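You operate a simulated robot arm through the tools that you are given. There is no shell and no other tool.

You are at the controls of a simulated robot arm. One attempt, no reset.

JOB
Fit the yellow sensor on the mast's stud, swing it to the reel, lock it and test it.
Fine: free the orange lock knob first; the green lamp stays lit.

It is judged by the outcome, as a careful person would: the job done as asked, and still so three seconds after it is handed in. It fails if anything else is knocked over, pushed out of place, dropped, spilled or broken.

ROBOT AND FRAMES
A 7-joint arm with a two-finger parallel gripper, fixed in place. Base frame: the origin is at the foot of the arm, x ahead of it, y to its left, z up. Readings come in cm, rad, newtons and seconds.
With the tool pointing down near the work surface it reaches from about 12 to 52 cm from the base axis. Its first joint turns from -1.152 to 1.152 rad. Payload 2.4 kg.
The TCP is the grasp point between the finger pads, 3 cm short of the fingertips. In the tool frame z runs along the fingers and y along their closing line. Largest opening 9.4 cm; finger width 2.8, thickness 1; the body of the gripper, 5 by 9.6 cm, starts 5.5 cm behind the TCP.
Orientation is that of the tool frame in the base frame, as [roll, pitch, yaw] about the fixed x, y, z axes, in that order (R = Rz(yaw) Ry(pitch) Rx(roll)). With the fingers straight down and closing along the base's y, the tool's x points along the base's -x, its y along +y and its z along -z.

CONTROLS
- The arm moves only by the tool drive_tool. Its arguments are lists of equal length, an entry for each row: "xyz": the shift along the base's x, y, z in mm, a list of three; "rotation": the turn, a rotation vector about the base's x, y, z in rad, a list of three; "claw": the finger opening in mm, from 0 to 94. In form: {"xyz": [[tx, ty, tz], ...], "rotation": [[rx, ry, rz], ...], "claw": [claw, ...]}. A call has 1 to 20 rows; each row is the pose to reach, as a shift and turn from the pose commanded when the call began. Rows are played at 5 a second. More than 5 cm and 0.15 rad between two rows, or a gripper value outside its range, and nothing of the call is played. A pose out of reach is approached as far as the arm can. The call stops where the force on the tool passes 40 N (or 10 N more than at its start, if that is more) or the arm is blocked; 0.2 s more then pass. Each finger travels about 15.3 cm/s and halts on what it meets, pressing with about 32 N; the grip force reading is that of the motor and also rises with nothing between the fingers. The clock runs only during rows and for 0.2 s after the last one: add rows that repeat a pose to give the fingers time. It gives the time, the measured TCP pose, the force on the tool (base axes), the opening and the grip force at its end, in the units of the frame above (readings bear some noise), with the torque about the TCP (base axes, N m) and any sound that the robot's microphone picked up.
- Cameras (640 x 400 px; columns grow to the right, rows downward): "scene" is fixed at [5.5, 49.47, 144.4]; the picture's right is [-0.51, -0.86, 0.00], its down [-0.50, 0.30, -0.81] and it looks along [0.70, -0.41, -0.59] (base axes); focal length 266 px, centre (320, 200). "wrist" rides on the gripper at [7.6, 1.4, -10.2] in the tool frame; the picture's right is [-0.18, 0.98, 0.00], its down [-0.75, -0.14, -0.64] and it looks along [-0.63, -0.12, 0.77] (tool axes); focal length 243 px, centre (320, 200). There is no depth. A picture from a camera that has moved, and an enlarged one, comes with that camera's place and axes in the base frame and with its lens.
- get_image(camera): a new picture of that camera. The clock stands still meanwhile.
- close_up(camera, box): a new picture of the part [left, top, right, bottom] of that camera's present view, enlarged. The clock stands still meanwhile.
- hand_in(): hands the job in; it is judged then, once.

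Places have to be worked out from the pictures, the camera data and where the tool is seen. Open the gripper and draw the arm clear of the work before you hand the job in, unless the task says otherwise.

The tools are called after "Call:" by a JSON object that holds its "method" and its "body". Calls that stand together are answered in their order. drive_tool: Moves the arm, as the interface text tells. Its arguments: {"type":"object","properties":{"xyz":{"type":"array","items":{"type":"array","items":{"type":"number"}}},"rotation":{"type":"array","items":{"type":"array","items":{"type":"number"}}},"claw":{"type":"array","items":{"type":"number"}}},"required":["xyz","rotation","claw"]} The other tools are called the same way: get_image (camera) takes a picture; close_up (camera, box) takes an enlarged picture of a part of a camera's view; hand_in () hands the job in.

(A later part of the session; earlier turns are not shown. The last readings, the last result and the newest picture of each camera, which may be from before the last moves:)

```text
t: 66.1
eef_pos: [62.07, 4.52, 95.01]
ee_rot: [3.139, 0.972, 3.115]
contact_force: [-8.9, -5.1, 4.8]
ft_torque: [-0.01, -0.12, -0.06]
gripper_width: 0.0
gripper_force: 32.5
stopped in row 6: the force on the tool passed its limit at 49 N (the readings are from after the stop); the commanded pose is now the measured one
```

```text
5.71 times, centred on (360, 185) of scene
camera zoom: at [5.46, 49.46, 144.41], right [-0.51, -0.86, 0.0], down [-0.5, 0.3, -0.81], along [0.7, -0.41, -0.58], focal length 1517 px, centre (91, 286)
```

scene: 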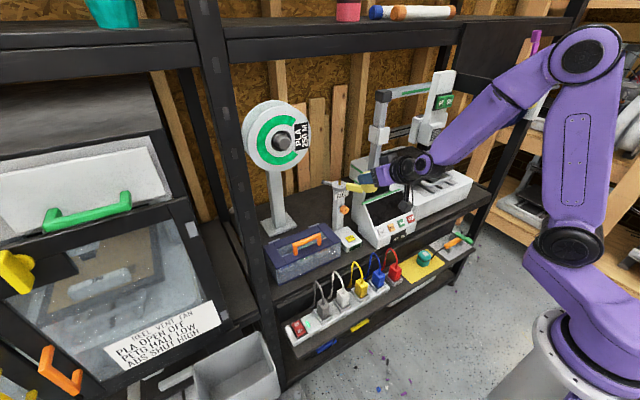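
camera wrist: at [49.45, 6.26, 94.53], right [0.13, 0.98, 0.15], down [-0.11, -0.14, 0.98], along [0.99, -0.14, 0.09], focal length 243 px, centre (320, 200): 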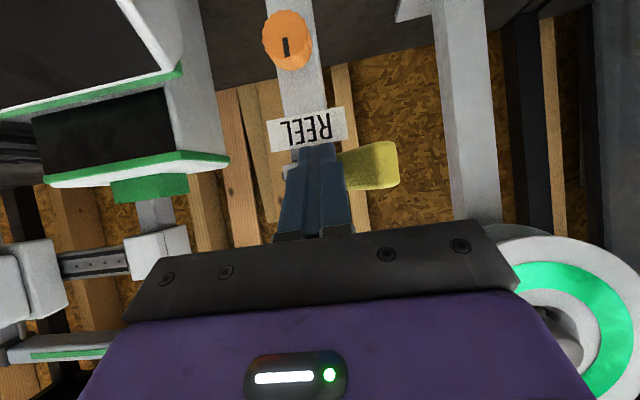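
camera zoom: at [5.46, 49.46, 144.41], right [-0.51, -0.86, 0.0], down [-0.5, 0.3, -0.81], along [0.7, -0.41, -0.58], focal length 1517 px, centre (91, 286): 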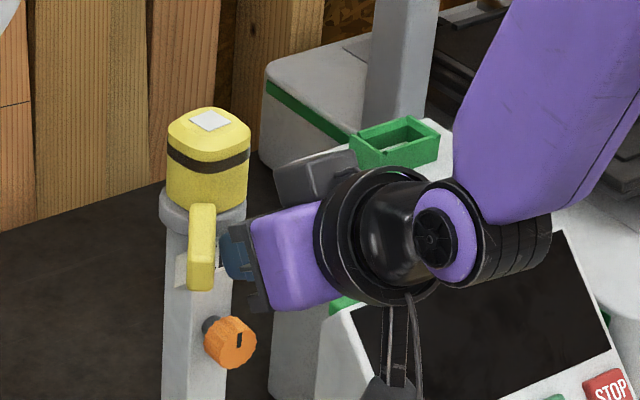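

The lever now stopped at about 143°, the mirror of where it began (about -141°), so its travel is ±39° centred exactly on the REEL plate. The lever over that plate is therefore the marked "reel" position. I'll go round to the lever's left side and bring it back to the middle.

Call:
{"method": "drive_tool", "body": {"xyz": [[-10, -5, 0], [-30, -5, 0], [-50, 0, 0], [-50, 25, 0], [-50, 50, 0], [-50, 75, 0], [-30, 80, 0], [-10, 80, 0], [5, 80, 0], [5, 80, 0]], "rotation": [[0, 0, 0], [0, 0, 0.026], [0, 0, 0.026], [0, 0, 0.026], [0, 0, 0.026], [0, 0, 0.026], [0, 0, 0.026], [0, 0, 0.026], [0, 0, 0.026], [0, 0, 0.026]], "claw": [0, 0, 0, 0, 0, 0, 0, 0, 0, 0]}}

Call:
{"method": "get_image", "body": {"camera": "wrist"}}

Call:
{"method": "close_up", "body": {"camera": "scene", "box": [310, 150, 410, 220]}}

```text
t: 68.3
eef_pos: [62.79, 12.64, 95.02]
ee_rot: [3.138, 0.972, -3.139]
contact_force: [-0.1, -0.1, 0.0]
ft_torque: [0.0, -0.01, -0.01]
gripper_width: 0.0
gripper_force: 32.5
```

```text
taken
camera wrist: at [50.1, 14.0, 94.5], right [0.1, 0.98, 0.15], down [-0.11, -0.14, 0.98], along [0.99, -0.11, 0.09], focal length 243 px, centre (320, 200)
```

wrist: 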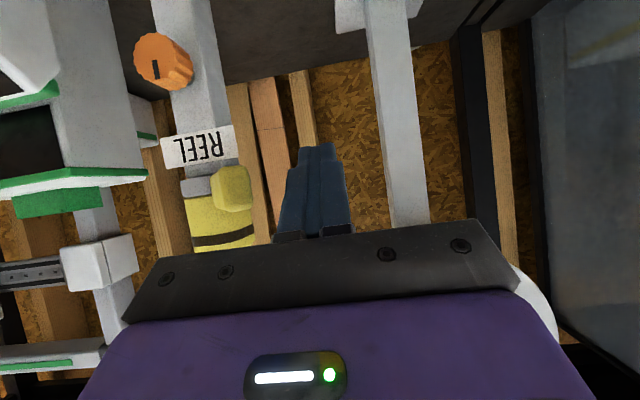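

```text
5.71 times, centred on (360, 185) of scene
camera zoom: at [5.5, 49.47, 144.4], right [-0.51, -0.86, 0.0], down [-0.5, 0.3, -0.81], along [0.7, -0.41, -0.59], focal length 1517 px, centre (91, 286)
```

zoom: 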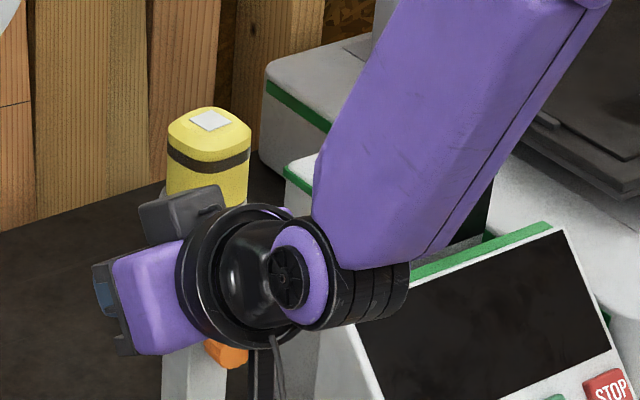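

The lever's end is visible at about (63, 8). Pushing towards -y to bring it back near centre.

Call:
{"method": "drive_tool", "body": {"xyz": [[0, -10, 0], [0, -18, 0], [0, -24, 0], [0, -30, 0], [0, -36, 0], [0, -42, 0], [0, -47, 0], [0, -51, 0], [0, -51, 0]], "rotation": [[0, 0, 0], [0, 0, 0], [0, 0, 0], [0, 0, 0], [0, 0, 0], [0, 0, 0], [0, 0, 0], [0, 0, 0], [0, 0, 0]], "claw": [0, 0, 0, 0, 0, 0, 0, 0, 0]}}

Call:
{"method": "get_image", "body": {"camera": "wrist"}}

```text
t: 70.3
eef_pos: [62.68, 7.64, 95.03]
ee_rot: [3.139, 0.972, -3.138]
contact_force: [-0.8, 0.6, 0.3]
ft_torque: [0.0, 0.02, 0.01]
gripper_width: 0.0
gripper_force: 31.9
```

```text
taken
camera wrist: at [49.99, 8.99, 94.5], right [0.1, 0.98, 0.15], down [-0.1, -0.14, 0.98], along [0.99, -0.11, 0.09], focal length 243 px, centre (320, 200)
```

wrist: 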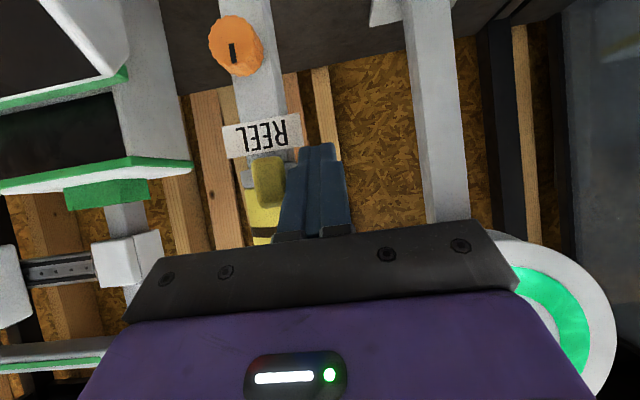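

The lever is now near 170°. I'll withdraw, open the fingers, centre on the mast axis (y≈3.35) and straddle the lever, so that closing aligns it exactly over the REEL plate.

Call:
{"method": "drive_tool", "body": {"xyz": [[-10, 5, 0], [-35, 5, 0], [-60, 0, 0], [-65, -20, 0], [-65, -43, 0], [-65, -43, 0], [-45, -43, 0], [-25, -43, 0], [-2, -43, 0], [-2, -43, 0]], "rotation": [[0, 0, 0], [0, 0, 0], [0, 0, 0], [0, 0, 0], [0, 0, 0], [0, 0, 0], [0, 0, 0], [0, 0, 0], [0, 0, 0], [0, 0, 0]], "claw": [0, 0, 0, 75, 75, 75, 75, 75, 75, 75]}}

Call:
{"method": "get_image", "body": {"camera": "wrist"}}

Call:
{"method": "close_up", "body": {"camera": "scene", "box": [310, 150, 410, 220]}}

```text
t: 72.5
eef_pos: [62.58, 3.39, 94.87]
ee_rot: [3.14, 0.973, -3.139]
contact_force: [1.6, 0.1, 0.3]
ft_torque: [-0.02, 0.05, 0.01]
gripper_width: 7.51
gripper_force: 0.0
```

```text
taken
camera wrist: at [49.82, 4.61, 94.46], right [0.1, 0.98, 0.15], down [-0.1, -0.14, 0.98], along [0.99, -0.11, 0.09], focal length 243 px, centre (320, 200)
```

wrist: 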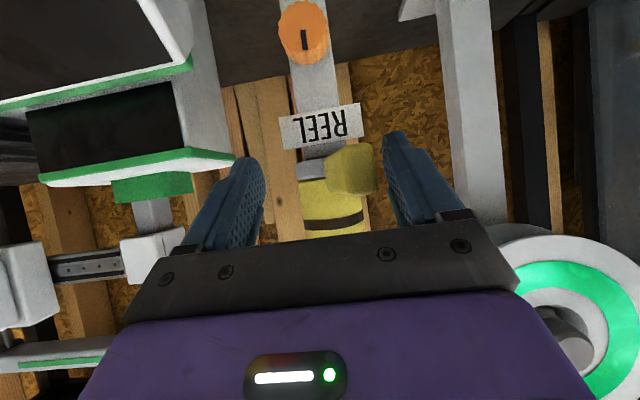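

```text
5.71 times, centred on (360, 185) of scene
camera zoom: at [5.5, 49.47, 144.4], right [-0.51, -0.86, 0.0], down [-0.5, 0.3, -0.81], along [0.7, -0.41, -0.59], focal length 1517 px, centre (91, 286)
```

zoom: 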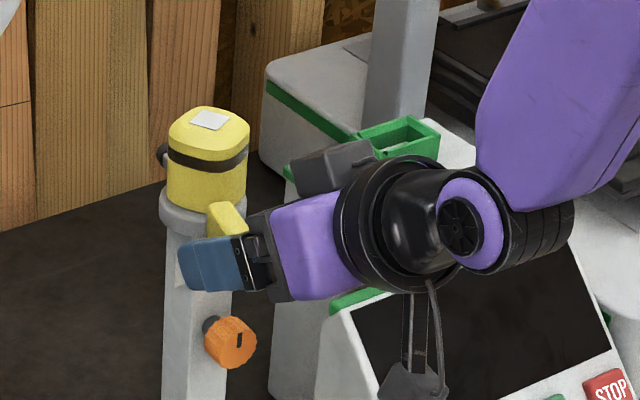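

The lever is between the open fingers. I'll close slowly, which centres and aligns it.

Call:
{"method": "drive_tool", "body": {"xyz": [[0, 0, 0], [0, 0, 0], [0, 0, 0], [0, 0, 0], [0, 0, 0], [0, 0, 0], [0, 0, 0]], "rotation": [[0, 0, 0], [0, 0, 0], [0, 0, 0], [0, 0, 0], [0, 0, 0], [0, 0, 0], [0, 0, 0]], "claw": [65, 55, 46, 38, 30, 22, 15]}}

Call:
{"method": "close_up", "body": {"camera": "wrist", "box": [240, 80, 420, 240]}}

Call:
{"method": "close_up", "body": {"camera": "scene", "box": [310, 150, 410, 220]}}

```text
t: 74.1
eef_pos: [62.46, 3.36, 94.99]
ee_rot: [3.139, 0.972, -3.14]
contact_force: [0.1, 0.8, 0.3]
ft_torque: [0.11, 0.04, 0.05]
gripper_width: 2.02
gripper_force: 44.8
```

```text
2.50 times, centred on (330, 160) of wrist
camera zoom: at [49.8, 4.65, 94.47], right [0.1, 0.98, 0.15], down [-0.11, -0.14, 0.98], along [0.99, -0.11, 0.09], focal length 606 px, centre (295, 300)
```

zoom: 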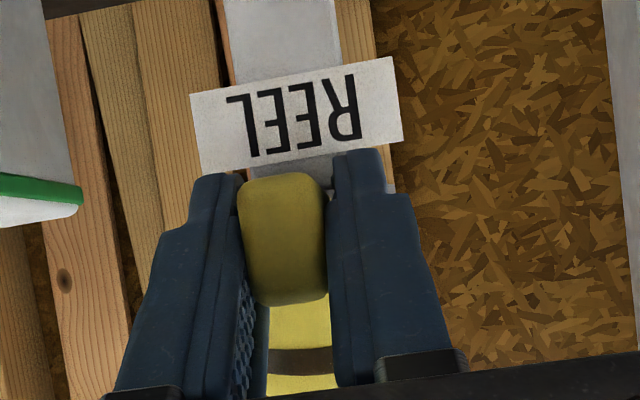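

```text
5.71 times, centred on (360, 185) of scene
camera zoom: at [5.5, 49.47, 144.4], right [-0.51, -0.86, 0.0], down [-0.5, 0.3, -0.81], along [0.7, -0.41, -0.59], focal length 1517 px, centre (91, 286)
```

zoom: 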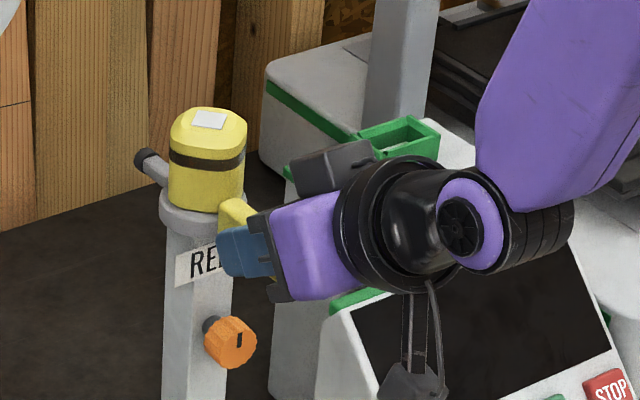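

The lever is held at 2.0 cm width, exactly in line over the REEL plate with negligible force. I'll open and withdraw straight back, then check that it stays.

Call:
{"method": "drive_tool", "body": {"xyz": [[0, 0, 0], [0, 0, 0], [0, 0, 0], [-15, 0, 0], [-35, 0, 0], [-60, 0, 0], [-90, 0, 10], [-120, 0, 30], [-150, 0, 50], [-150, 0, 50]], "rotation": [[0, 0, 0], [0, 0, 0], [0, 0, 0], [0, 0, 0], [0, 0, 0], [0, 0, 0], [0, 0, 0], [0, 0, 0], [0, 0, 0], [0, 0, 0]], "claw": [30, 45, 60, 60, 60, 60, 60, 60, 60, 60]}}

Call:
{"method": "get_image", "body": {"camera": "wrist"}}

Call:
{"method": "close_up", "body": {"camera": "scene", "box": [310, 150, 410, 220]}}

```text
t: 76.3
eef_pos: [47.45, 3.2, 99.88]
ee_rot: [3.138, 0.971, -3.141]
contact_force: [0.7, 0.4, 0.2]
ft_torque: [-0.03, 0.0, 0.0]
gripper_width: 6.01
gripper_force: 0.0
```

```text
taken
camera wrist: at [34.8, 4.54, 99.5], right [0.1, 0.98, 0.15], down [-0.11, -0.14, 0.98], along [0.99, -0.12, 0.09], focal length 243 px, centre (320, 200)
```

wrist: 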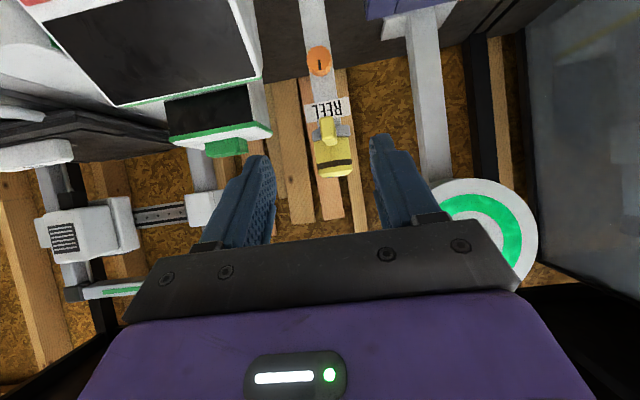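

```text
5.71 times, centred on (360, 185) of scene
camera zoom: at [5.51, 49.45, 144.4], right [-0.51, -0.86, 0.0], down [-0.5, 0.3, -0.81], along [0.7, -0.41, -0.59], focal length 1517 px, centre (91, 286)
```

zoom: 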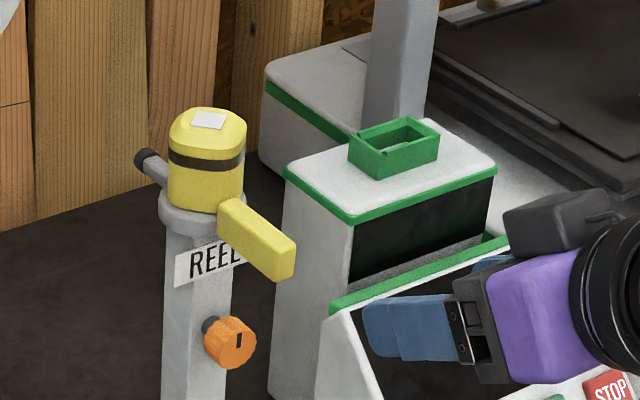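

The lever stays aligned over REEL, and the sensor sits upright. Now to lock: I'll level the tool and roll the wrist to the pose where I left the knob.

Call:
{"method": "drive_tool", "body": {"xyz": [[-10, 0, 0], [-20, 0, 0], [-30, 0, 0], [-30, 0, 0], [-30, 0, 0], [-30, 0, 0]], "rotation": [[0, -0.12, 0], [0, -0.24, 0], [0, -0.36, 0], [0, -0.48, 0], [0, -0.6, 0], [0, -0.6, 0]], "claw": [60, 60, 60, 60, 60, 60]}}

Call:
{"method": "drive_tool", "body": {"xyz": [[0, 0, 0], [0, 0, 0], [0, 0, 0], [0, 0, 0], [0, 0, 0], [0, 0, 0], [0, 0, 0], [0, 0, 0], [0, 0, 0], [0, 0, 0], [0, 0, 0], [0, 0, 0]], "rotation": [[-0.14, 0, 0], [-0.28, 0, 0], [-0.42, 0, 0], [-0.56, 0, 0], [-0.7, 0, 0], [-0.84, 0, 0], [-0.98, 0, 0], [-1.12, 0, 0], [-1.26, 0, 0], [-1.4, 0, 0], [-1.5, 0, 0], [-1.5, 0, 0]], "claw": [60, 60, 60, 60, 60, 60, 60, 60, 60, 60, 60, 60]}}

```text
t: 77.7
eef_pos: [44.25, 3.41, 99.99]
ee_rot: [-0.527, 1.567, -0.522]
contact_force: [0.5, 0.7, 0.1]
ft_torque: [0.01, 0.02, 0.01]
gripper_width: 6.02
gripper_force: 0.0
```

```text
t: 80.3
eef_pos: [44.53, 3.29, 100.04]
ee_rot: [-1.576, 0.066, -1.57]
contact_force: [0.5, -0.3, -0.3]
ft_torque: [0.01, 0.0, 0.0]
gripper_width: 6.01
gripper_force: 0.0
```

Continuing the roll while descending to the stand-off in front of the knob (the same pose as before, below the lever).

Call:
{"method": "drive_tool", "body": {"xyz": [[0, 0, -20], [0, 1, -45], [0, 2, -70], [0, 3, -95], [10, 3, -120], [25, 3, -140], [40, 3, -146], [55, 3, -146], [70, 3, -146], [85, 3, -146], [100, 3, -146], [112, 3, -146], [112, 3, -146]], "rotation": [[-0.13, 0, 0], [-0.26, 0, 0], [-0.39, 0, 0], [-0.52, 0, 0], [-0.65, 0, 0], [-0.78, 0, 0], [-0.91, 0, 0], [-1.04, 0, 0], [-1.17, 0, 0], [-1.3, 0, 0], [-1.39, 0, 0], [-1.39, 0, 0], [-1.39, 0, 0]], "claw": [60, 60, 60, 60, 60, 60, 60, 60, 60, 60, 60, 60, 60]}}

Call:
{"method": "get_image", "body": {"camera": "wrist"}}

Call:
{"method": "close_up", "body": {"camera": "scene", "box": [310, 150, 430, 250]}}

```text
t: 83.1
eef_pos: [55.67, 3.64, 85.37]
ee_rot: [-1.583, -1.321, -1.565]
contact_force: [-0.2, 0.3, 0.1]
ft_torque: [0.01, 0.02, -0.01]
gripper_width: 5.98
gripper_force: 0.1
```

```text
taken
camera wrist: at [45.53, 0.52, 92.48], right [-0.01, -0.91, -0.42], down [-0.64, 0.33, -0.69], along [0.77, 0.27, -0.58], focal length 243 px, centre (320, 200)
```

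wrist: 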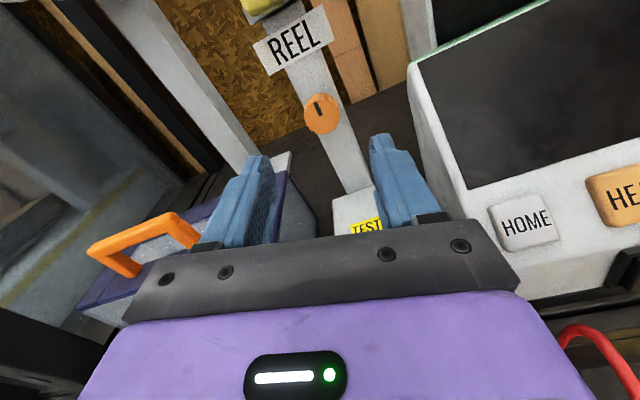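

```text
4.00 times, centred on (370, 200) of scene
camera zoom: at [5.5, 49.47, 144.4], right [-0.51, -0.86, 0.0], down [-0.5, 0.3, -0.81], along [0.7, -0.41, -0.59], focal length 1062 px, centre (120, 200)
```

zoom: 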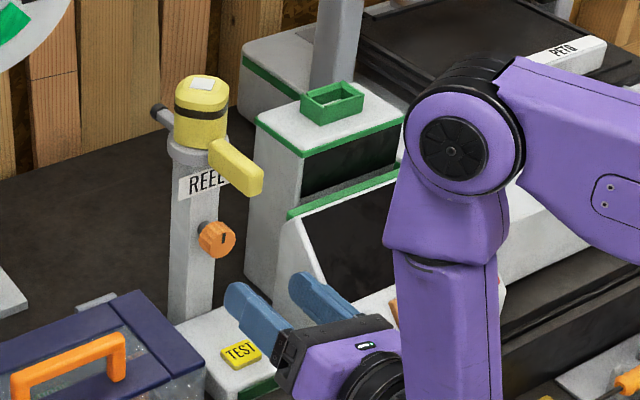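

Positioned as when I released the knob. Advancing over it and gripping.

Call:
{"method": "drive_tool", "body": {"xyz": [[20, -1, 0], [40, -1, 0], [55, -1, 0], [68, -1, 0], [78, -1, 0], [84, -1, 0], [88, -1, 0], [88, -1, 0], [88, -1, 0], [88, -1, 0], [88, -1, 0]], "rotation": [[0, 0, 0], [0, 0, 0], [0, 0, 0], [0, 0, 0], [0, 0, 0], [0, 0, 0], [0, 0, 0], [0, 0, 0], [0, 0, 0], [0, 0, 0], [0, 0, 0]], "claw": [60, 60, 60, 60, 60, 60, 60, 48, 38, 30, 28]}}

Call:
{"method": "close_up", "body": {"camera": "wrist", "box": [220, 80, 420, 240]}}

```text
t: 85.5
eef_pos: [64.45, 3.4, 85.56]
ee_rot: [-1.586, -1.322, -1.563]
contact_force: [1.4, -3.8, -2.2]
ft_torque: [0.01, -0.2, 0.39]
gripper_width: 2.95
gripper_force: 44.9
```

```text
2.50 times, centred on (320, 160) of wrist
camera zoom: at [54.28, 0.25, 92.6], right [-0.01, -0.91, -0.42], down [-0.64, 0.33, -0.69], along [0.77, 0.26, -0.59], focal length 606 px, centre (320, 300)
```

zoom: 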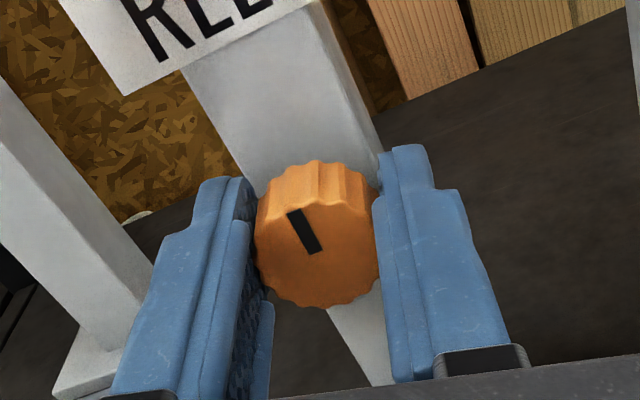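

Knob gripped. Turning it back clockwise, in steps, watching the torque.

Call:
{"method": "drive_tool", "body": {"xyz": [[0, 0, 0], [0, 0, 0], [0, 0, 0], [0, 0, 0], [0, 0, 0], [0, 0, 0], [0, 0, 0], [0, 0, 0]], "rotation": [[0.1, 0, 0], [0.2, 0, 0], [0.3, 0, 0], [0.4, 0, 0], [0.5, 0, 0], [0.6, 0, 0], [0.7, 0, 0], [0.7, 0, 0]], "claw": [28, 28, 28, 28, 28, 28, 28, 28]}}

Call:
{"method": "close_up", "body": {"camera": "wrist", "box": [220, 80, 420, 240]}}

```text
t: 87.3
eef_pos: [64.46, 3.48, 85.55]
ee_rot: [-1.576, -0.62, -1.574]
contact_force: [-0.5, -9.3, 3.0]
ft_torque: [-0.01, -0.97, -0.74]
gripper_width: 2.95
gripper_force: 44.6
```

```text
2.50 times, centred on (320, 160) of wrist
camera zoom: at [54.25, -3.55, 88.82], right [-0.01, -0.42, -0.91], down [-0.64, 0.7, -0.32], along [0.77, 0.58, -0.27], focal length 606 px, centre (320, 300)
```

zoom: 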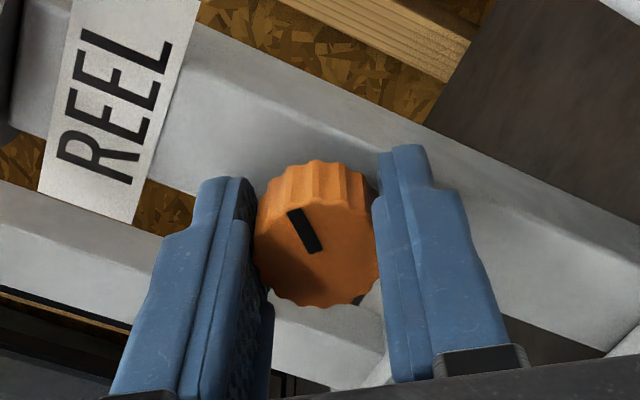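

The knob follows the fingers. Turning the remaining part back to its original position.

Call:
{"method": "drive_tool", "body": {"xyz": [[0, 0, 0], [0, 0, 0], [0, 0, 0], [0, 0, 0], [0, 0, 0], [0, 0, 0], [0, 0, 0], [0, 0, 0], [0, 0, 0]], "rotation": [[0.1, 0, 0], [0.2, 0, 0], [0.3, 0, 0], [0.4, 0, 0], [0.5, 0, 0], [0.6, 0, 0], [0.7, 0, 0], [0.76, 0, 0], [0.76, 0, 0]], "claw": [28, 28, 28, 28, 28, 28, 28, 28, 28]}}

Call:
{"method": "close_up", "body": {"camera": "wrist", "box": [220, 80, 420, 240]}}

Call:
{"method": "close_up", "body": {"camera": "scene", "box": [310, 150, 430, 250]}}

```text
t: 89.3
eef_pos: [64.49, 3.47, 85.55]
ee_rot: [-1.572, 0.142, -1.571]
contact_force: [-13.0, -11.7, 17.9]
ft_torque: [0.03, -0.04, -0.72]
gripper_width: 2.93
gripper_force: 45.1
```

```text
2.50 times, centred on (320, 160) of wrist
camera zoom: at [54.28, -3.92, 83.03], right [0.0, 0.32, -0.95], down [-0.64, 0.73, 0.25], along [0.77, 0.61, 0.2], focal length 606 px, centre (320, 300)
```

zoom: 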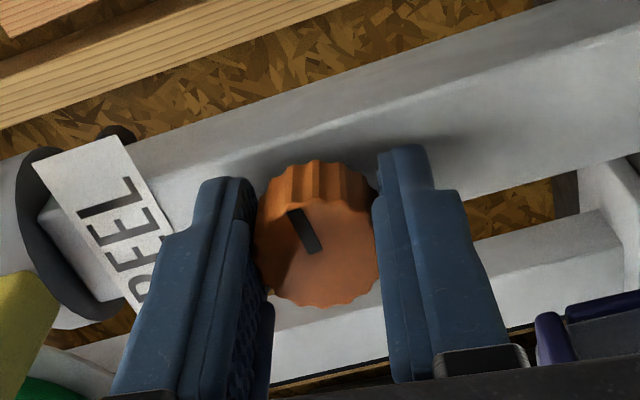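

```text
4.00 times, centred on (370, 200) of scene
camera zoom: at [5.43, 49.44, 144.41], right [-0.51, -0.86, 0.0], down [-0.5, 0.3, -0.81], along [0.7, -0.41, -0.58], focal length 1062 px, centre (120, 200)
```

zoom: 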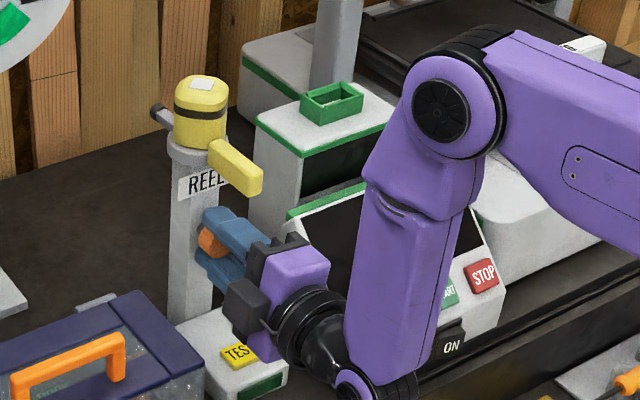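

The knob is back at its starting angle. I'll try a small extra 0.1 rad to feel whether this is the locked stop.

Call:
{"method": "drive_tool", "body": {"xyz": [[0, 0, 0], [0, 0, 0], [0, 0, 0]], "rotation": [[0.05, 0, 0], [0.1, 0, 0], [0.1, 0, 0]], "claw": [28, 28, 28]}}

Call:
{"method": "close_up", "body": {"camera": "wrist", "box": [220, 80, 420, 240]}}

```text
t: 90.1
eef_pos: [64.45, 3.41, 85.57]
ee_rot: [-1.572, 0.24, -1.571]
contact_force: [-9.9, -9.1, 16.5]
ft_torque: [-0.55, -0.38, -0.75]
gripper_width: 2.95
gripper_force: 45.6
```

```text
2.50 times, centred on (320, 160) of wrist
camera zoom: at [54.29, -3.65, 82.34], right [0.0, 0.41, -0.91], down [-0.64, 0.7, 0.32], along [0.77, 0.59, 0.26], focal length 606 px, centre (320, 300)
```

zoom: 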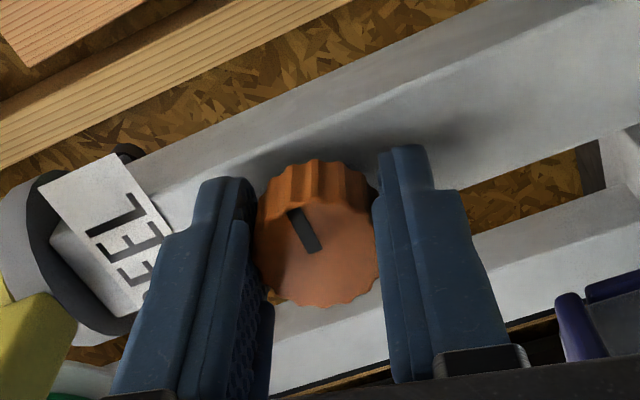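

A torque of -0.55 N·m now resists: that's the lock's stop, so the knob is tight. I'll release and withdraw.

Call:
{"method": "drive_tool", "body": {"xyz": [[0, 0, 0], [0, 0, 0], [-15, 0, 0], [-35, 0, 0], [-60, 0, 0], [-85, 0, 0], [-85, 0, 0]], "rotation": [[0, 0, 0], [0, 0, 0], [0, 0, 0], [0, 0, 0], [0, 0, 0], [0, 0, 0], [0, 0, 0]], "claw": [45, 60, 60, 60, 60, 60, 60]}}

Call:
{"method": "get_image", "body": {"camera": "wrist"}}

Call:
{"method": "close_up", "body": {"camera": "scene", "box": [310, 150, 430, 250]}}

```text
t: 91.7
eef_pos: [55.99, 3.76, 85.39]
ee_rot: [-1.578, 0.24, -1.569]
contact_force: [0.2, 0.6, -0.6]
ft_torque: [0.01, -0.02, 0.0]
gripper_width: 5.98
gripper_force: 0.0
```

```text
taken
camera wrist: at [45.76, -3.36, 82.27], right [-0.01, 0.41, -0.91], down [-0.64, 0.7, 0.32], along [0.77, 0.59, 0.26], focal length 243 px, centre (320, 200)
```

wrist: 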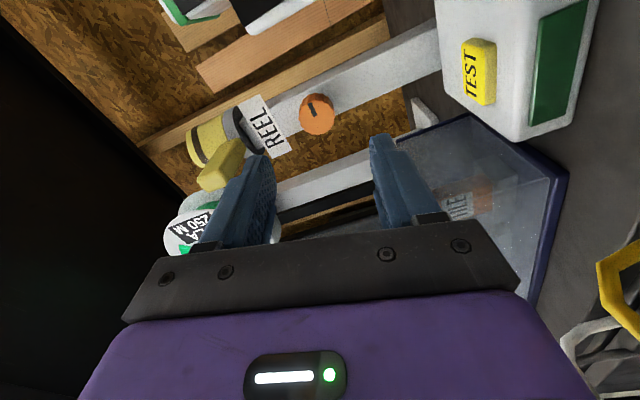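

```text
4.00 times, centred on (370, 200) of scene
camera zoom: at [5.5, 49.47, 144.4], right [-0.51, -0.86, 0.0], down [-0.5, 0.3, -0.81], along [0.7, -0.41, -0.59], focal length 1062 px, centre (120, 200)
```

zoom: 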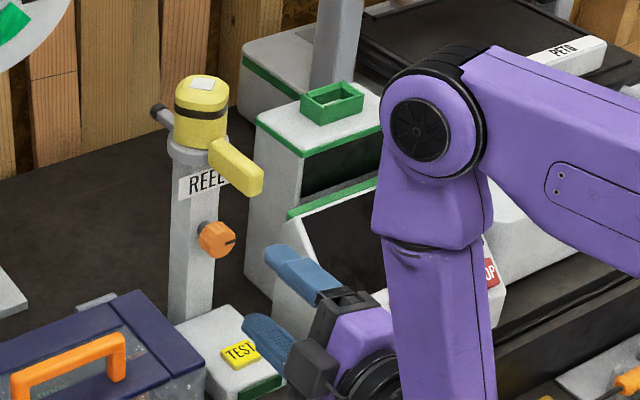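

The knob's mark is back horizontal and locked; sensor and lever remain in place. The TEST button works out to about (61.2, 3.4, 75.2). I'll retract and unroll the wrist.

Call:
{"method": "drive_tool", "body": {"xyz": [[-20, 0, 15], [-40, 0, 35], [-60, 0, 60], [-80, 0, 85], [-100, 0, 110], [-115, 0, 135], [-115, 0, 146], [-115, 0, 146], [-115, 0, 146], [-115, 0, 146], [-115, 0, 146], [-115, 0, 146]], "rotation": [[0, 0, 0], [0.12, 0, 0], [0.25, 0, 0], [0.38, 0, 0], [0.51, 0, 0], [0.64, 0, 0], [0.77, 0, 0], [0.9, 0, 0], [1.03, 0, 0], [1.16, 0, 0], [1.33, 0, 0], [1.33, 0, 0]], "claw": [60, 40, 20, 0, 0, 0, 0, 0, 0, 0, 0, 0]}}

```text
refused: row 11 steps farther than a row can; nothing moved
```

One step was too large; resending with even steps.

Call:
{"method": "drive_tool", "body": {"xyz": [[-20, 0, 15], [-40, 0, 35], [-60, 0, 60], [-80, 0, 85], [-100, 0, 110], [-115, 0, 135], [-115, 0, 146], [-115, 0, 146], [-115, 0, 146], [-115, 0, 146], [-115, 0, 146], [-115, 0, 146]], "rotation": [[0, 0, 0], [0.13, 0, 0], [0.26, 0, 0], [0.4, 0, 0], [0.54, 0, 0], [0.68, 0, 0], [0.82, 0, 0], [0.96, 0, 0], [1.1, 0, 0], [1.22, 0, 0], [1.33, 0, 0], [1.33, 0, 0]], "claw": [60, 40, 20, 0, 0, 0, 0, 0, 0, 0, 0, 0]}}

Call:
{"method": "drive_tool", "body": {"xyz": [[0, 0, 0], [0, 0, 0], [0, 0, 0], [0, 0, 0], [0, 0, 0], [0, 0, 0], [0, 0, 0], [0, 0, 0]], "rotation": [[0, 0.12, 0], [0, 0.24, 0], [0, 0.36, 0], [0, 0.48, 0], [0, 0.6, 0], [0, 0.72, 0], [0, 0.87, 0], [0, 0.87, 0]], "claw": [0, 0, 0, 0, 0, 0, 0, 0]}}

Call:
{"method": "get_image", "body": {"camera": "wrist"}}

```text
t: 94.3
eef_pos: [44.56, 3.56, 100.02]
ee_rot: [-0.182, 1.57, -0.175]
contact_force: [0.2, -0.1, -0.2]
ft_torque: [-0.01, 0.02, 0.04]
gripper_width: 0.0
gripper_force: 32.2
```

```text
t: 96.1
eef_pos: [44.51, 3.57, 100.08]
ee_rot: [3.137, 0.701, -3.138]
contact_force: [0.6, 0.7, 0.5]
ft_torque: [0.0, 0.0, -0.03]
gripper_width: 0.0
gripper_force: 31.9
```

```text
taken
camera wrist: at [32.15, 4.89, 103.0], right [0.13, 0.98, 0.12], down [0.16, -0.14, 0.98], along [0.98, -0.11, -0.18], focal length 243 px, centre (320, 200)
```

wrist: 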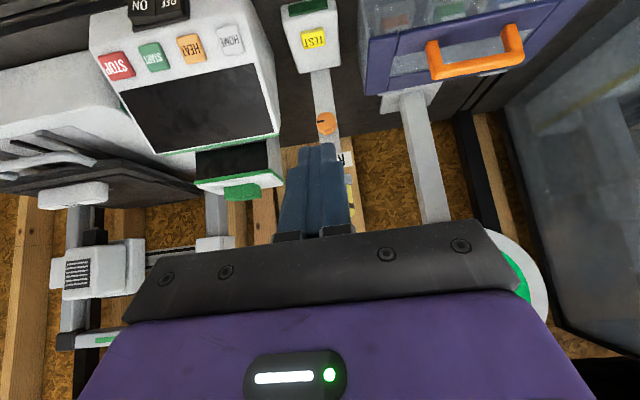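

The TEST button again resolves to (61.2, 3.5, 75.2). I'll bring the closed fingertips to about 3 cm above it, passing below the lever.

Call:
{"method": "drive_tool", "body": {"xyz": [[10, 0, -20], [20, 0, -45], [35, 0, -70], [50, 0, -95], [70, 0, -120], [95, -1, -145], [120, -1, -165], [140, -1, -185], [147, -1, -192], [147, -1, -192]], "rotation": [[0, 0, 0], [0, 0, 0], [0, 0, 0], [0, 0, 0], [0, 0, 0], [0, 0, 0], [0, 0, 0], [0, 0, 0], [0, 0, 0], [0, 0, 0]], "claw": [0, 0, 0, 0, 0, 0, 0, 0, 0, 0]}}

Call:
{"method": "get_image", "body": {"camera": "wrist"}}

Call:
{"method": "close_up", "body": {"camera": "scene", "box": [310, 160, 430, 270]}}

```text
t: 98.3
eef_pos: [59.14, 3.44, 80.93]
ee_rot: [3.136, 0.701, -3.137]
contact_force: [-0.3, -0.1, 0.3]
ft_torque: [0.01, -0.02, -0.01]
gripper_width: 0.0
gripper_force: 31.8
```

```text
taken
camera wrist: at [46.75, 4.72, 83.81], right [0.14, 0.98, 0.12], down [0.16, -0.14, 0.98], along [0.98, -0.11, -0.18], focal length 243 px, centre (320, 200)
```

wrist: 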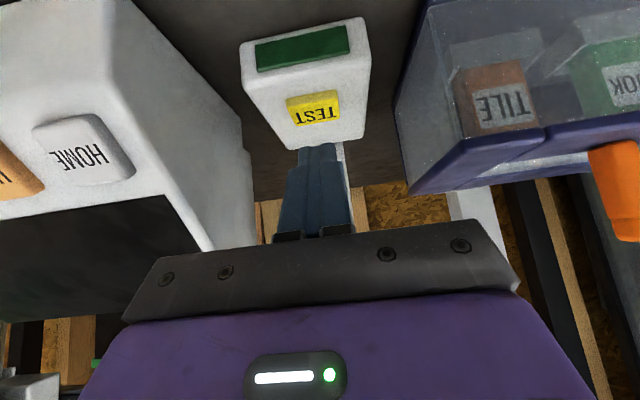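

```text
3.64 times, centred on (370, 215) of scene
camera zoom: at [5.5, 49.47, 144.4], right [-0.51, -0.86, 0.0], down [-0.5, 0.3, -0.81], along [0.7, -0.41, -0.59], focal length 965 px, centre (138, 146)
```

zoom: 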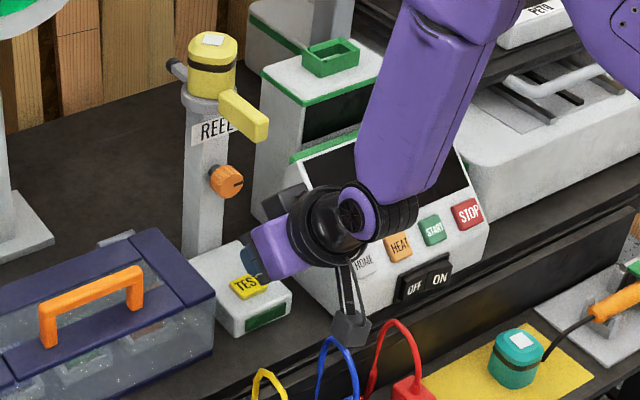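

The tip is right above TEST. Since its lowest edge is about 1.2 cm behind the tip centre, I'll shift 1 cm forward and press down in small steps.

Call:
{"method": "drive_tool", "body": {"xyz": [[5, 0, 0], [10, 0, -5], [10, 0, -12], [10, 0, -18], [10, 0, -21], [10, 0, -23]], "rotation": [[0, 0, 0], [0, 0, 0], [0, 0, 0], [0, 0, 0], [0, 0, 0], [0, 0, 0]], "claw": [0, 0, 0, 0, 0, 0]}}

Call:
{"method": "close_up", "body": {"camera": "wrist", "box": [220, 20, 420, 180]}}

```text
t: 99.7
eef_pos: [60.23, 3.43, 78.66]
ee_rot: [3.136, 0.705, -3.14]
contact_force: [-0.8, -0.7, 1.7]
ft_torque: [0.0, 0.0, -0.01]
gripper_width: 0.0
gripper_force: 31.6
heard: click
```

```text
2.50 times, centred on (320, 100) of wrist
camera zoom: at [47.81, 4.74, 81.43], right [0.14, 0.98, 0.12], down [0.16, -0.14, 0.98], along [0.98, -0.11, -0.18], focal length 606 px, centre (320, 450)
```

zoom: 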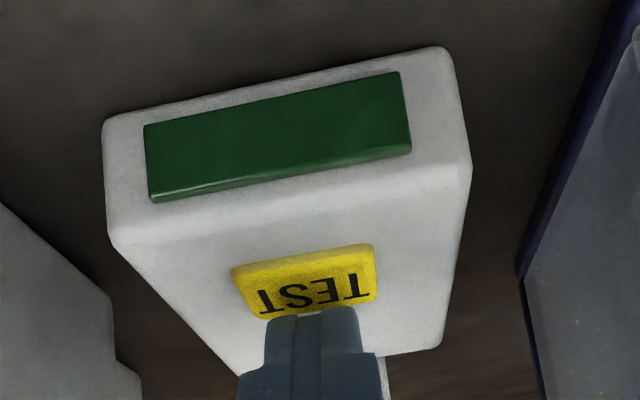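

A click was heard, but the lamp still looks dark. I'll lift off and look again.

Call:
{"method": "drive_tool", "body": {"xyz": [[0, 0, 8], [0, 0, 20], [0, 0, 20]], "rotation": [[0, 0, 0], [0, 0, 0], [0, 0, 0]], "claw": [0, 0, 0]}}

Call:
{"method": "close_up", "body": {"camera": "wrist", "box": [220, 20, 420, 180]}}

Call:
{"method": "close_up", "body": {"camera": "scene", "box": [330, 210, 390, 260]}}

```text
t: 100.5
eef_pos: [60.27, 3.44, 80.61]
ee_rot: [3.14, 0.701, -3.139]
contact_force: [-0.1, 0.1, 0.0]
ft_torque: [0.0, -0.01, 0.02]
gripper_width: 0.0
gripper_force: 32.3
```

```text
2.50 times, centred on (320, 100) of wrist
camera zoom: at [47.82, 4.77, 83.44], right [0.14, 0.98, 0.12], down [0.16, -0.14, 0.98], along [0.98, -0.11, -0.18], focal length 606 px, centre (320, 450)
```

zoom: 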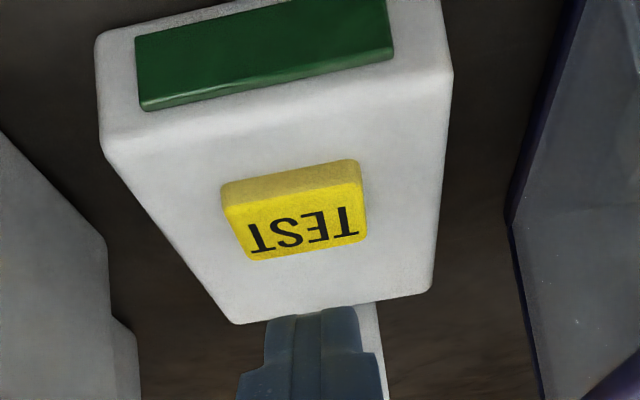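

```text
8.00 times, centred on (360, 235) of scene
camera zoom: at [5.5, 49.47, 144.4], right [-0.51, -0.86, 0.0], down [-0.5, 0.3, -0.81], along [0.7, -0.41, -0.59], focal length 2124 px, centre (0, -80)
```

zoom: 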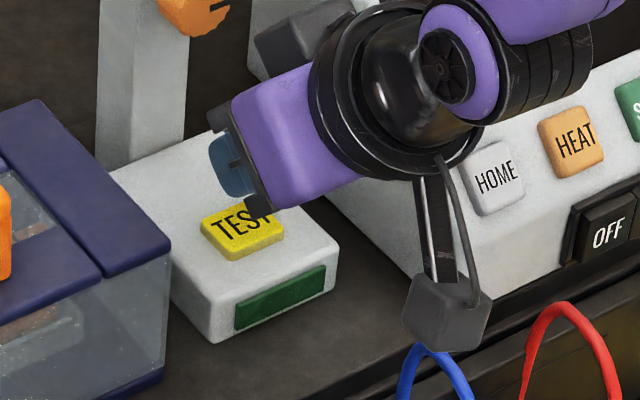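

The lamp is dark after the click. I'll wait a second and check again in case it is delayed.

Call:
{"method": "drive_tool", "body": {"xyz": [[0, 0, 10], [0, 0, 10], [0, 0, 10], [0, 0, 10], [0, 0, 10], [0, 0, 10], [0, 0, 10], [0, 0, 10]], "rotation": [[0, 0, 0], [0, 0, 0], [0, 0, 0], [0, 0, 0], [0, 0, 0], [0, 0, 0], [0, 0, 0], [0, 0, 0]], "claw": [0, 0, 0, 0, 0, 0, 0, 0]}}

Call:
{"method": "close_up", "body": {"camera": "wrist", "box": [220, 0, 420, 160]}}

Call:
{"method": "close_up", "body": {"camera": "scene", "box": [300, 150, 400, 260]}}

```text
t: 102.3
eef_pos: [60.18, 3.48, 81.44]
ee_rot: [3.139, 0.703, -3.139]
contact_force: [0.1, -0.5, -0.2]
ft_torque: [0.02, 0.01, -0.02]
gripper_width: 0.0
gripper_force: 31.9
```

```text
2.50 times, centred on (320, 80) of wrist
camera zoom: at [47.76, 4.77, 84.38], right [0.14, 0.98, 0.12], down [0.16, -0.14, 0.98], along [0.98, -0.11, -0.18], focal length 606 px, centre (320, 500)
```

zoom: 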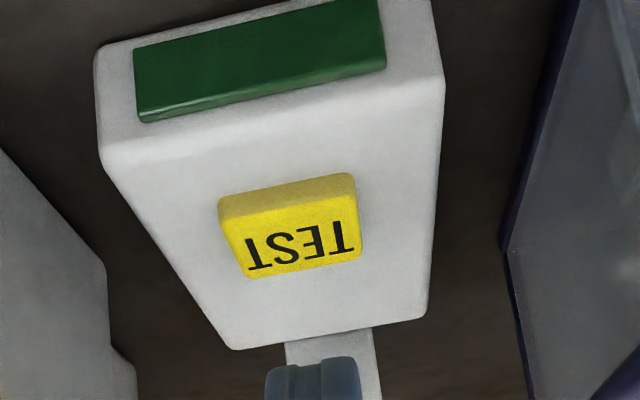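

```text
3.64 times, centred on (350, 205) of scene
camera zoom: at [5.5, 49.47, 144.4], right [-0.51, -0.86, 0.0], down [-0.5, 0.3, -0.81], along [0.7, -0.41, -0.59], focal length 965 px, centre (211, 182)
```

zoom: 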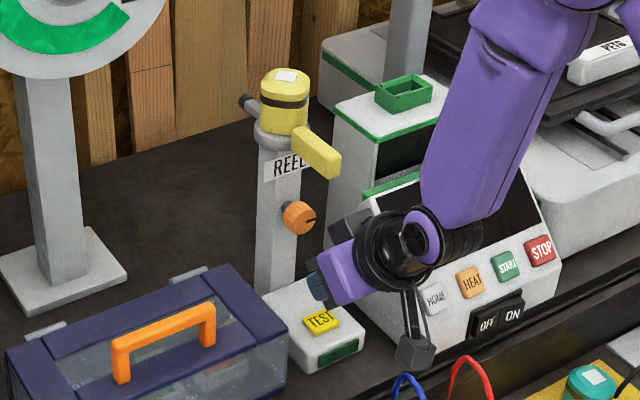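

The lamp stays dark, so something isn't right yet. I'll check the seating of the sensor and the lever/knob state closely.

Call:
{"method": "close_up", "body": {"camera": "scene", "box": [330, 160, 380, 200]}}

Call:
{"method": "close_up", "body": {"camera": "scene", "box": [335, 190, 375, 220]}}

Call:
{"method": "close_up", "body": {"camera": "scene", "box": [285, 300, 345, 345]}}

```text
10.00 times, centred on (355, 180) of scene
camera zoom: at [5.5, 49.47, 144.4], right [-0.51, -0.86, 0.0], down [-0.5, 0.3, -0.81], along [0.7, -0.41, -0.59], focal length 2655 px, centre (-30, 400)
```

zoom: 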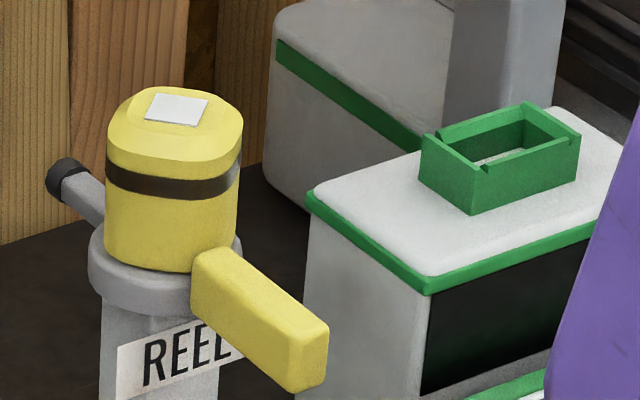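

```text
13.33 times, centred on (355, 205) of scene
camera zoom: at [5.5, 49.47, 144.4], right [-0.51, -0.86, 0.0], down [-0.5, 0.3, -0.81], along [0.7, -0.41, -0.59], focal length 3540 px, centre (-147, 133)
```

zoom: 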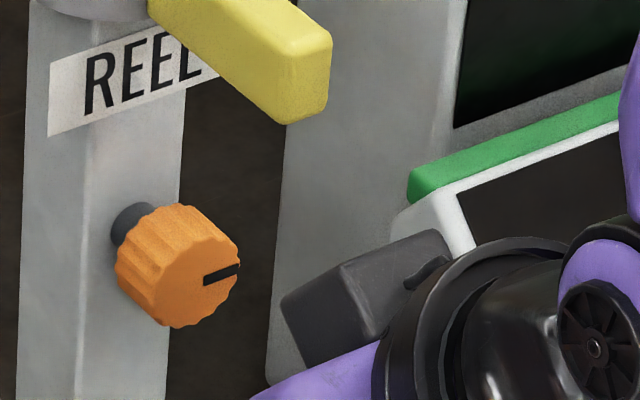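

```text
8.89 times, centred on (315, 322) of scene
camera zoom: at [5.5, 49.47, 144.4], right [-0.51, -0.86, 0.0], down [-0.5, 0.3, -0.81], along [0.7, -0.41, -0.59], focal length 2360 px, centre (364, -889)
```

zoom: 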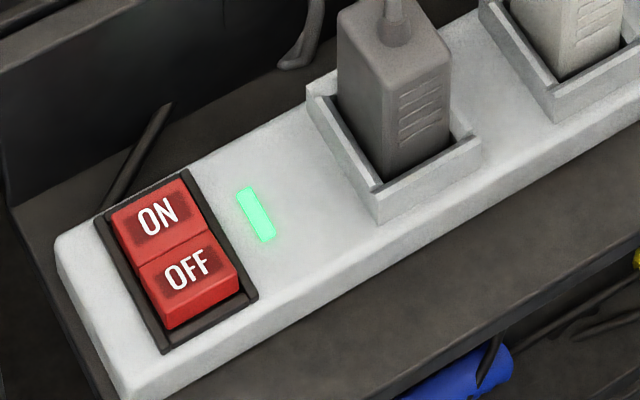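

The sensor looks seated, but I notice a shiny patch on the band's right end, possibly a lens. I'll zoom in on it and then view it from the right side with the wrist camera.

Call:
{"method": "close_up", "body": {"camera": "scene", "box": [338, 165, 362, 190]}}

Call:
{"method": "drive_tool", "body": {"xyz": [[-15, 0, 10], [-35, 0, 25], [-55, -5, 45], [-75, -15, 70], [-90, -30, 95], [-95, -50, 115], [-95, -70, 130], [-95, -90, 140], [-95, -110, 145], [-95, -110, 145]], "rotation": [[0, 0, 0], [0, 0, 0], [0, 0, 0.08], [0, 0, 0.16], [0, 0, 0.24], [0, 0, 0.32], [0, 0, 0.4], [0, 0, 0.48], [0, 0, 0.55], [0, 0, 0.55]], "claw": [60, 80, 80, 80, 80, 80, 80, 80, 80, 80]}}

Call:
{"method": "get_image", "body": {"camera": "wrist"}}

```text
16.00 times, centred on (350, 178) of scene
camera zoom: at [5.5, 49.47, 144.4], right [-0.51, -0.86, 0.0], down [-0.5, 0.3, -0.81], along [0.7, -0.41, -0.59], focal length 4247 px, centre (-160, 560)
```

zoom: 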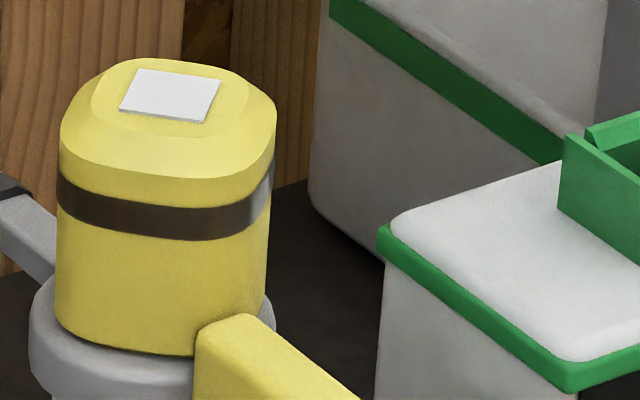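

```text
t: 104.5
eef_pos: [50.9, -7.56, 95.95]
ee_rot: [3.135, 0.704, -2.589]
contact_force: [-0.3, 0.2, -0.1]
ft_torque: [0.0, 0.02, -0.02]
gripper_width: 8.02
gripper_force: 0.1
```

```text
taken
camera wrist: at [39.58, -12.86, 98.94], right [-0.4, 0.91, 0.12], down [0.21, -0.04, 0.98], along [0.89, 0.42, -0.18], focal length 243 px, centre (320, 200)
```

wrist: 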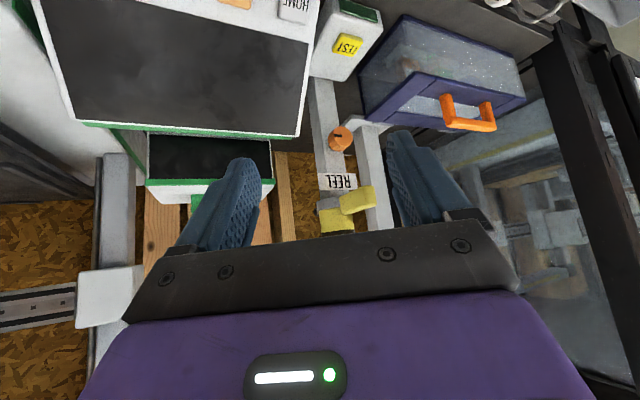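

The band is just reflective all round, with no lens. I'll check the seat under the sensor closely with the wrist camera.

Call:
{"method": "close_up", "body": {"camera": "wrist", "box": [290, 160, 400, 240]}}

```text
5.00 times, centred on (345, 200) of wrist
camera zoom: at [39.58, -12.86, 98.94], right [-0.4, 0.91, 0.12], down [0.21, -0.04, 0.98], along [0.89, 0.42, -0.18], focal length 1213 px, centre (195, 200)
```

zoom: 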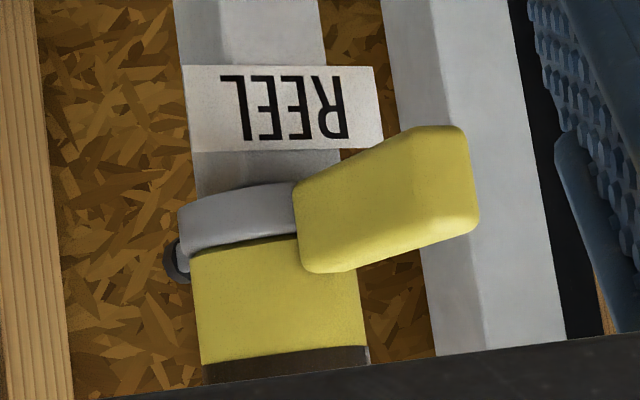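

The sensor sits flush on the head with no gap. So the swing angle must be what's off: the head should go on to its other end stop, on the reel's side. I'll go back, free the knob again and swing it fully over.

Call:
{"method": "drive_tool", "body": {"xyz": [[-15, 20, 10], [-30, 45, 20], [-45, 70, 30], [-60, 95, 40], [-64, 111, 40], [-64, 111, 40], [-64, 111, 40]], "rotation": [[0, 0, -0.1], [0, 0, -0.2], [0, 0, -0.3], [0, 0, -0.42], [0, 0, -0.55], [0, 0, -0.55], [0, 0, -0.55]], "claw": [60, 60, 60, 60, 60, 60, 60]}}

Call:
{"method": "drive_tool", "body": {"xyz": [[0, 0, 0], [0, 0, 0], [0, 0, 0], [0, 0, 0], [0, 0, 0], [0, 0, 0], [0, 0, 0], [0, 0, 0]], "rotation": [[0, -0.12, 0], [0, -0.24, 0], [0, -0.36, 0], [0, -0.48, 0], [0, -0.6, 0], [0, -0.72, 0], [0, -0.867, 0], [0, -0.867, 0]], "claw": [60, 60, 60, 60, 60, 60, 60, 60]}}

Call:
{"method": "drive_tool", "body": {"xyz": [[0, 0, 0], [0, 0, 0], [0, 0, 0], [0, 0, 0], [0, 0, 0], [0, 0, 0], [0, 0, 0], [0, 0, 0], [0, 0, 0], [0, 0, 0], [0, 0, 0], [0, 0, 0]], "rotation": [[-0.14, 0, 0], [-0.28, 0, 0], [-0.42, 0, 0], [-0.56, 0, 0], [-0.7, 0, 0], [-0.84, 0, 0], [-0.98, 0, 0], [-1.12, 0, 0], [-1.26, 0, 0], [-1.38, 0, 0], [-1.45, 0, 0], [-1.45, 0, 0]], "claw": [60, 60, 60, 60, 60, 60, 60, 60, 60, 60, 60, 60]}}

```text
t: 106.1
eef_pos: [44.2, 3.53, 99.93]
ee_rot: [3.138, 0.702, -3.137]
contact_force: [0.0, -0.6, 1.1]
ft_torque: [-0.01, -0.02, 0.01]
gripper_width: 5.99
gripper_force: 0.0
```

```text
t: 107.9
eef_pos: [44.27, 3.52, 100.06]
ee_rot: [-1.493, 1.569, -1.487]
contact_force: [0.1, 0.2, -0.8]
ft_torque: [-0.03, 0.01, 0.02]
gripper_width: 6.01
gripper_force: 0.1
```

```text
t: 110.5
eef_pos: [44.23, 3.56, 100.06]
ee_rot: [-1.577, 0.118, -1.572]
contact_force: [0.1, -0.5, -0.1]
ft_torque: [0.02, -0.01, 0.02]
gripper_width: 5.98
gripper_force: 0.1
```

Descending and moving onto the knob at the previous grip pose.

Call:
{"method": "drive_tool", "body": {"xyz": [[10, 0, -25], [25, 0, -50], [45, 0, -75], [65, 0, -100], [85, 0, -125], [105, 0, -145], [130, 0, -145], [150, 0, -145], [170, 0, -145], [185, 0, -145], [195, 0, -145], [201, 0, -145], [201, 0, -145], [201, 0, -145], [201, 0, -145], [201, 0, -145], [201, 0, -145]], "rotation": [[0, 0, 0], [0, 0, 0], [0, 0, 0], [0, 0, 0], [0, 0, 0], [0, 0, 0], [0, 0, 0], [0, 0, 0], [0, 0, 0], [0, 0, 0], [0, 0, 0], [0, 0, 0], [0, 0, 0], [0, 0, 0], [0, 0, 0], [0, 0, 0], [0, 0, 0]], "claw": [60, 60, 60, 60, 60, 60, 60, 60, 60, 60, 60, 60, 60, 48, 38, 30, 28]}}

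Call:
{"method": "close_up", "body": {"camera": "wrist", "box": [220, 80, 420, 240]}}

```text
t: 114.1
eef_pos: [64.47, 3.52, 85.54]
ee_rot: [-1.576, 0.12, -1.572]
contact_force: [0.5, 0.2, -0.4]
ft_torque: [0.01, -0.35, 0.0]
gripper_width: 2.98
gripper_force: 44.9
```

```text
2.50 times, centred on (320, 160) of wrist
camera zoom: at [54.26, -3.94, 83.25], right [-0.01, 0.3, -0.95], down [-0.64, 0.73, 0.23], along [0.77, 0.61, 0.19], focal length 606 px, centre (320, 300)
```

zoom: 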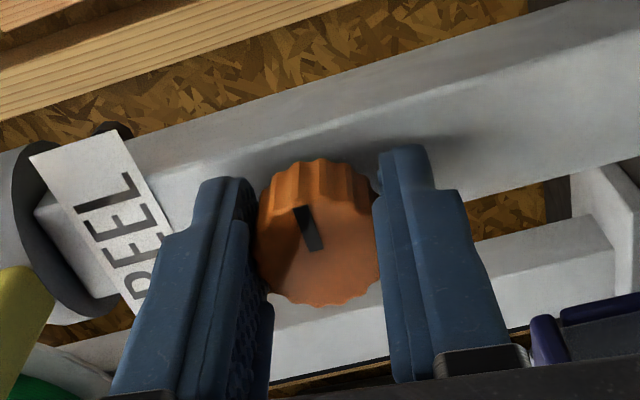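

Before freeing it, I'll check whether the knob can be turned further clockwise, i.e. whether it was truly fully locked.

Call:
{"method": "drive_tool", "body": {"xyz": [[0, 0, 0], [0, 0, 0], [0, 0, 0], [0, 0, 0]], "rotation": [[0.07, 0, 0], [0.14, 0, 0], [0.2, 0, 0], [0.2, 0, 0]], "claw": [28, 28, 28, 28]}}

Call:
{"method": "close_up", "body": {"camera": "wrist", "box": [220, 80, 420, 240]}}

```text
t: 115.1
eef_pos: [64.48, 3.58, 85.51]
ee_rot: [-1.577, 0.322, -1.571]
contact_force: [7.6, 1.1, -4.5]
ft_torque: [-0.55, -0.45, -0.18]
gripper_width: 2.97
gripper_force: 45.1
```

```text
2.50 times, centred on (320, 160) of wrist
camera zoom: at [54.23, -3.31, 81.84], right [-0.01, 0.48, -0.88], down [-0.64, 0.67, 0.37], along [0.77, 0.56, 0.31], focal length 606 px, centre (320, 300)
```

zoom: 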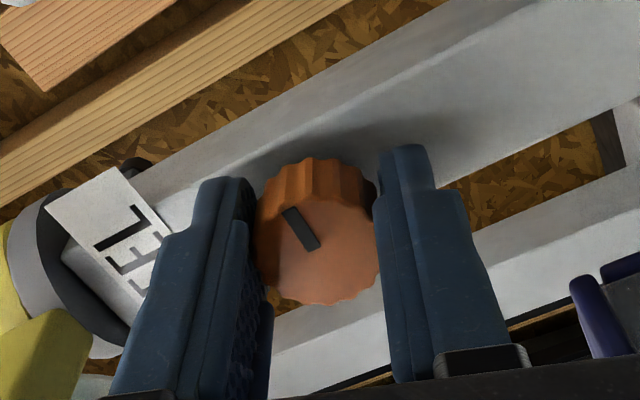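

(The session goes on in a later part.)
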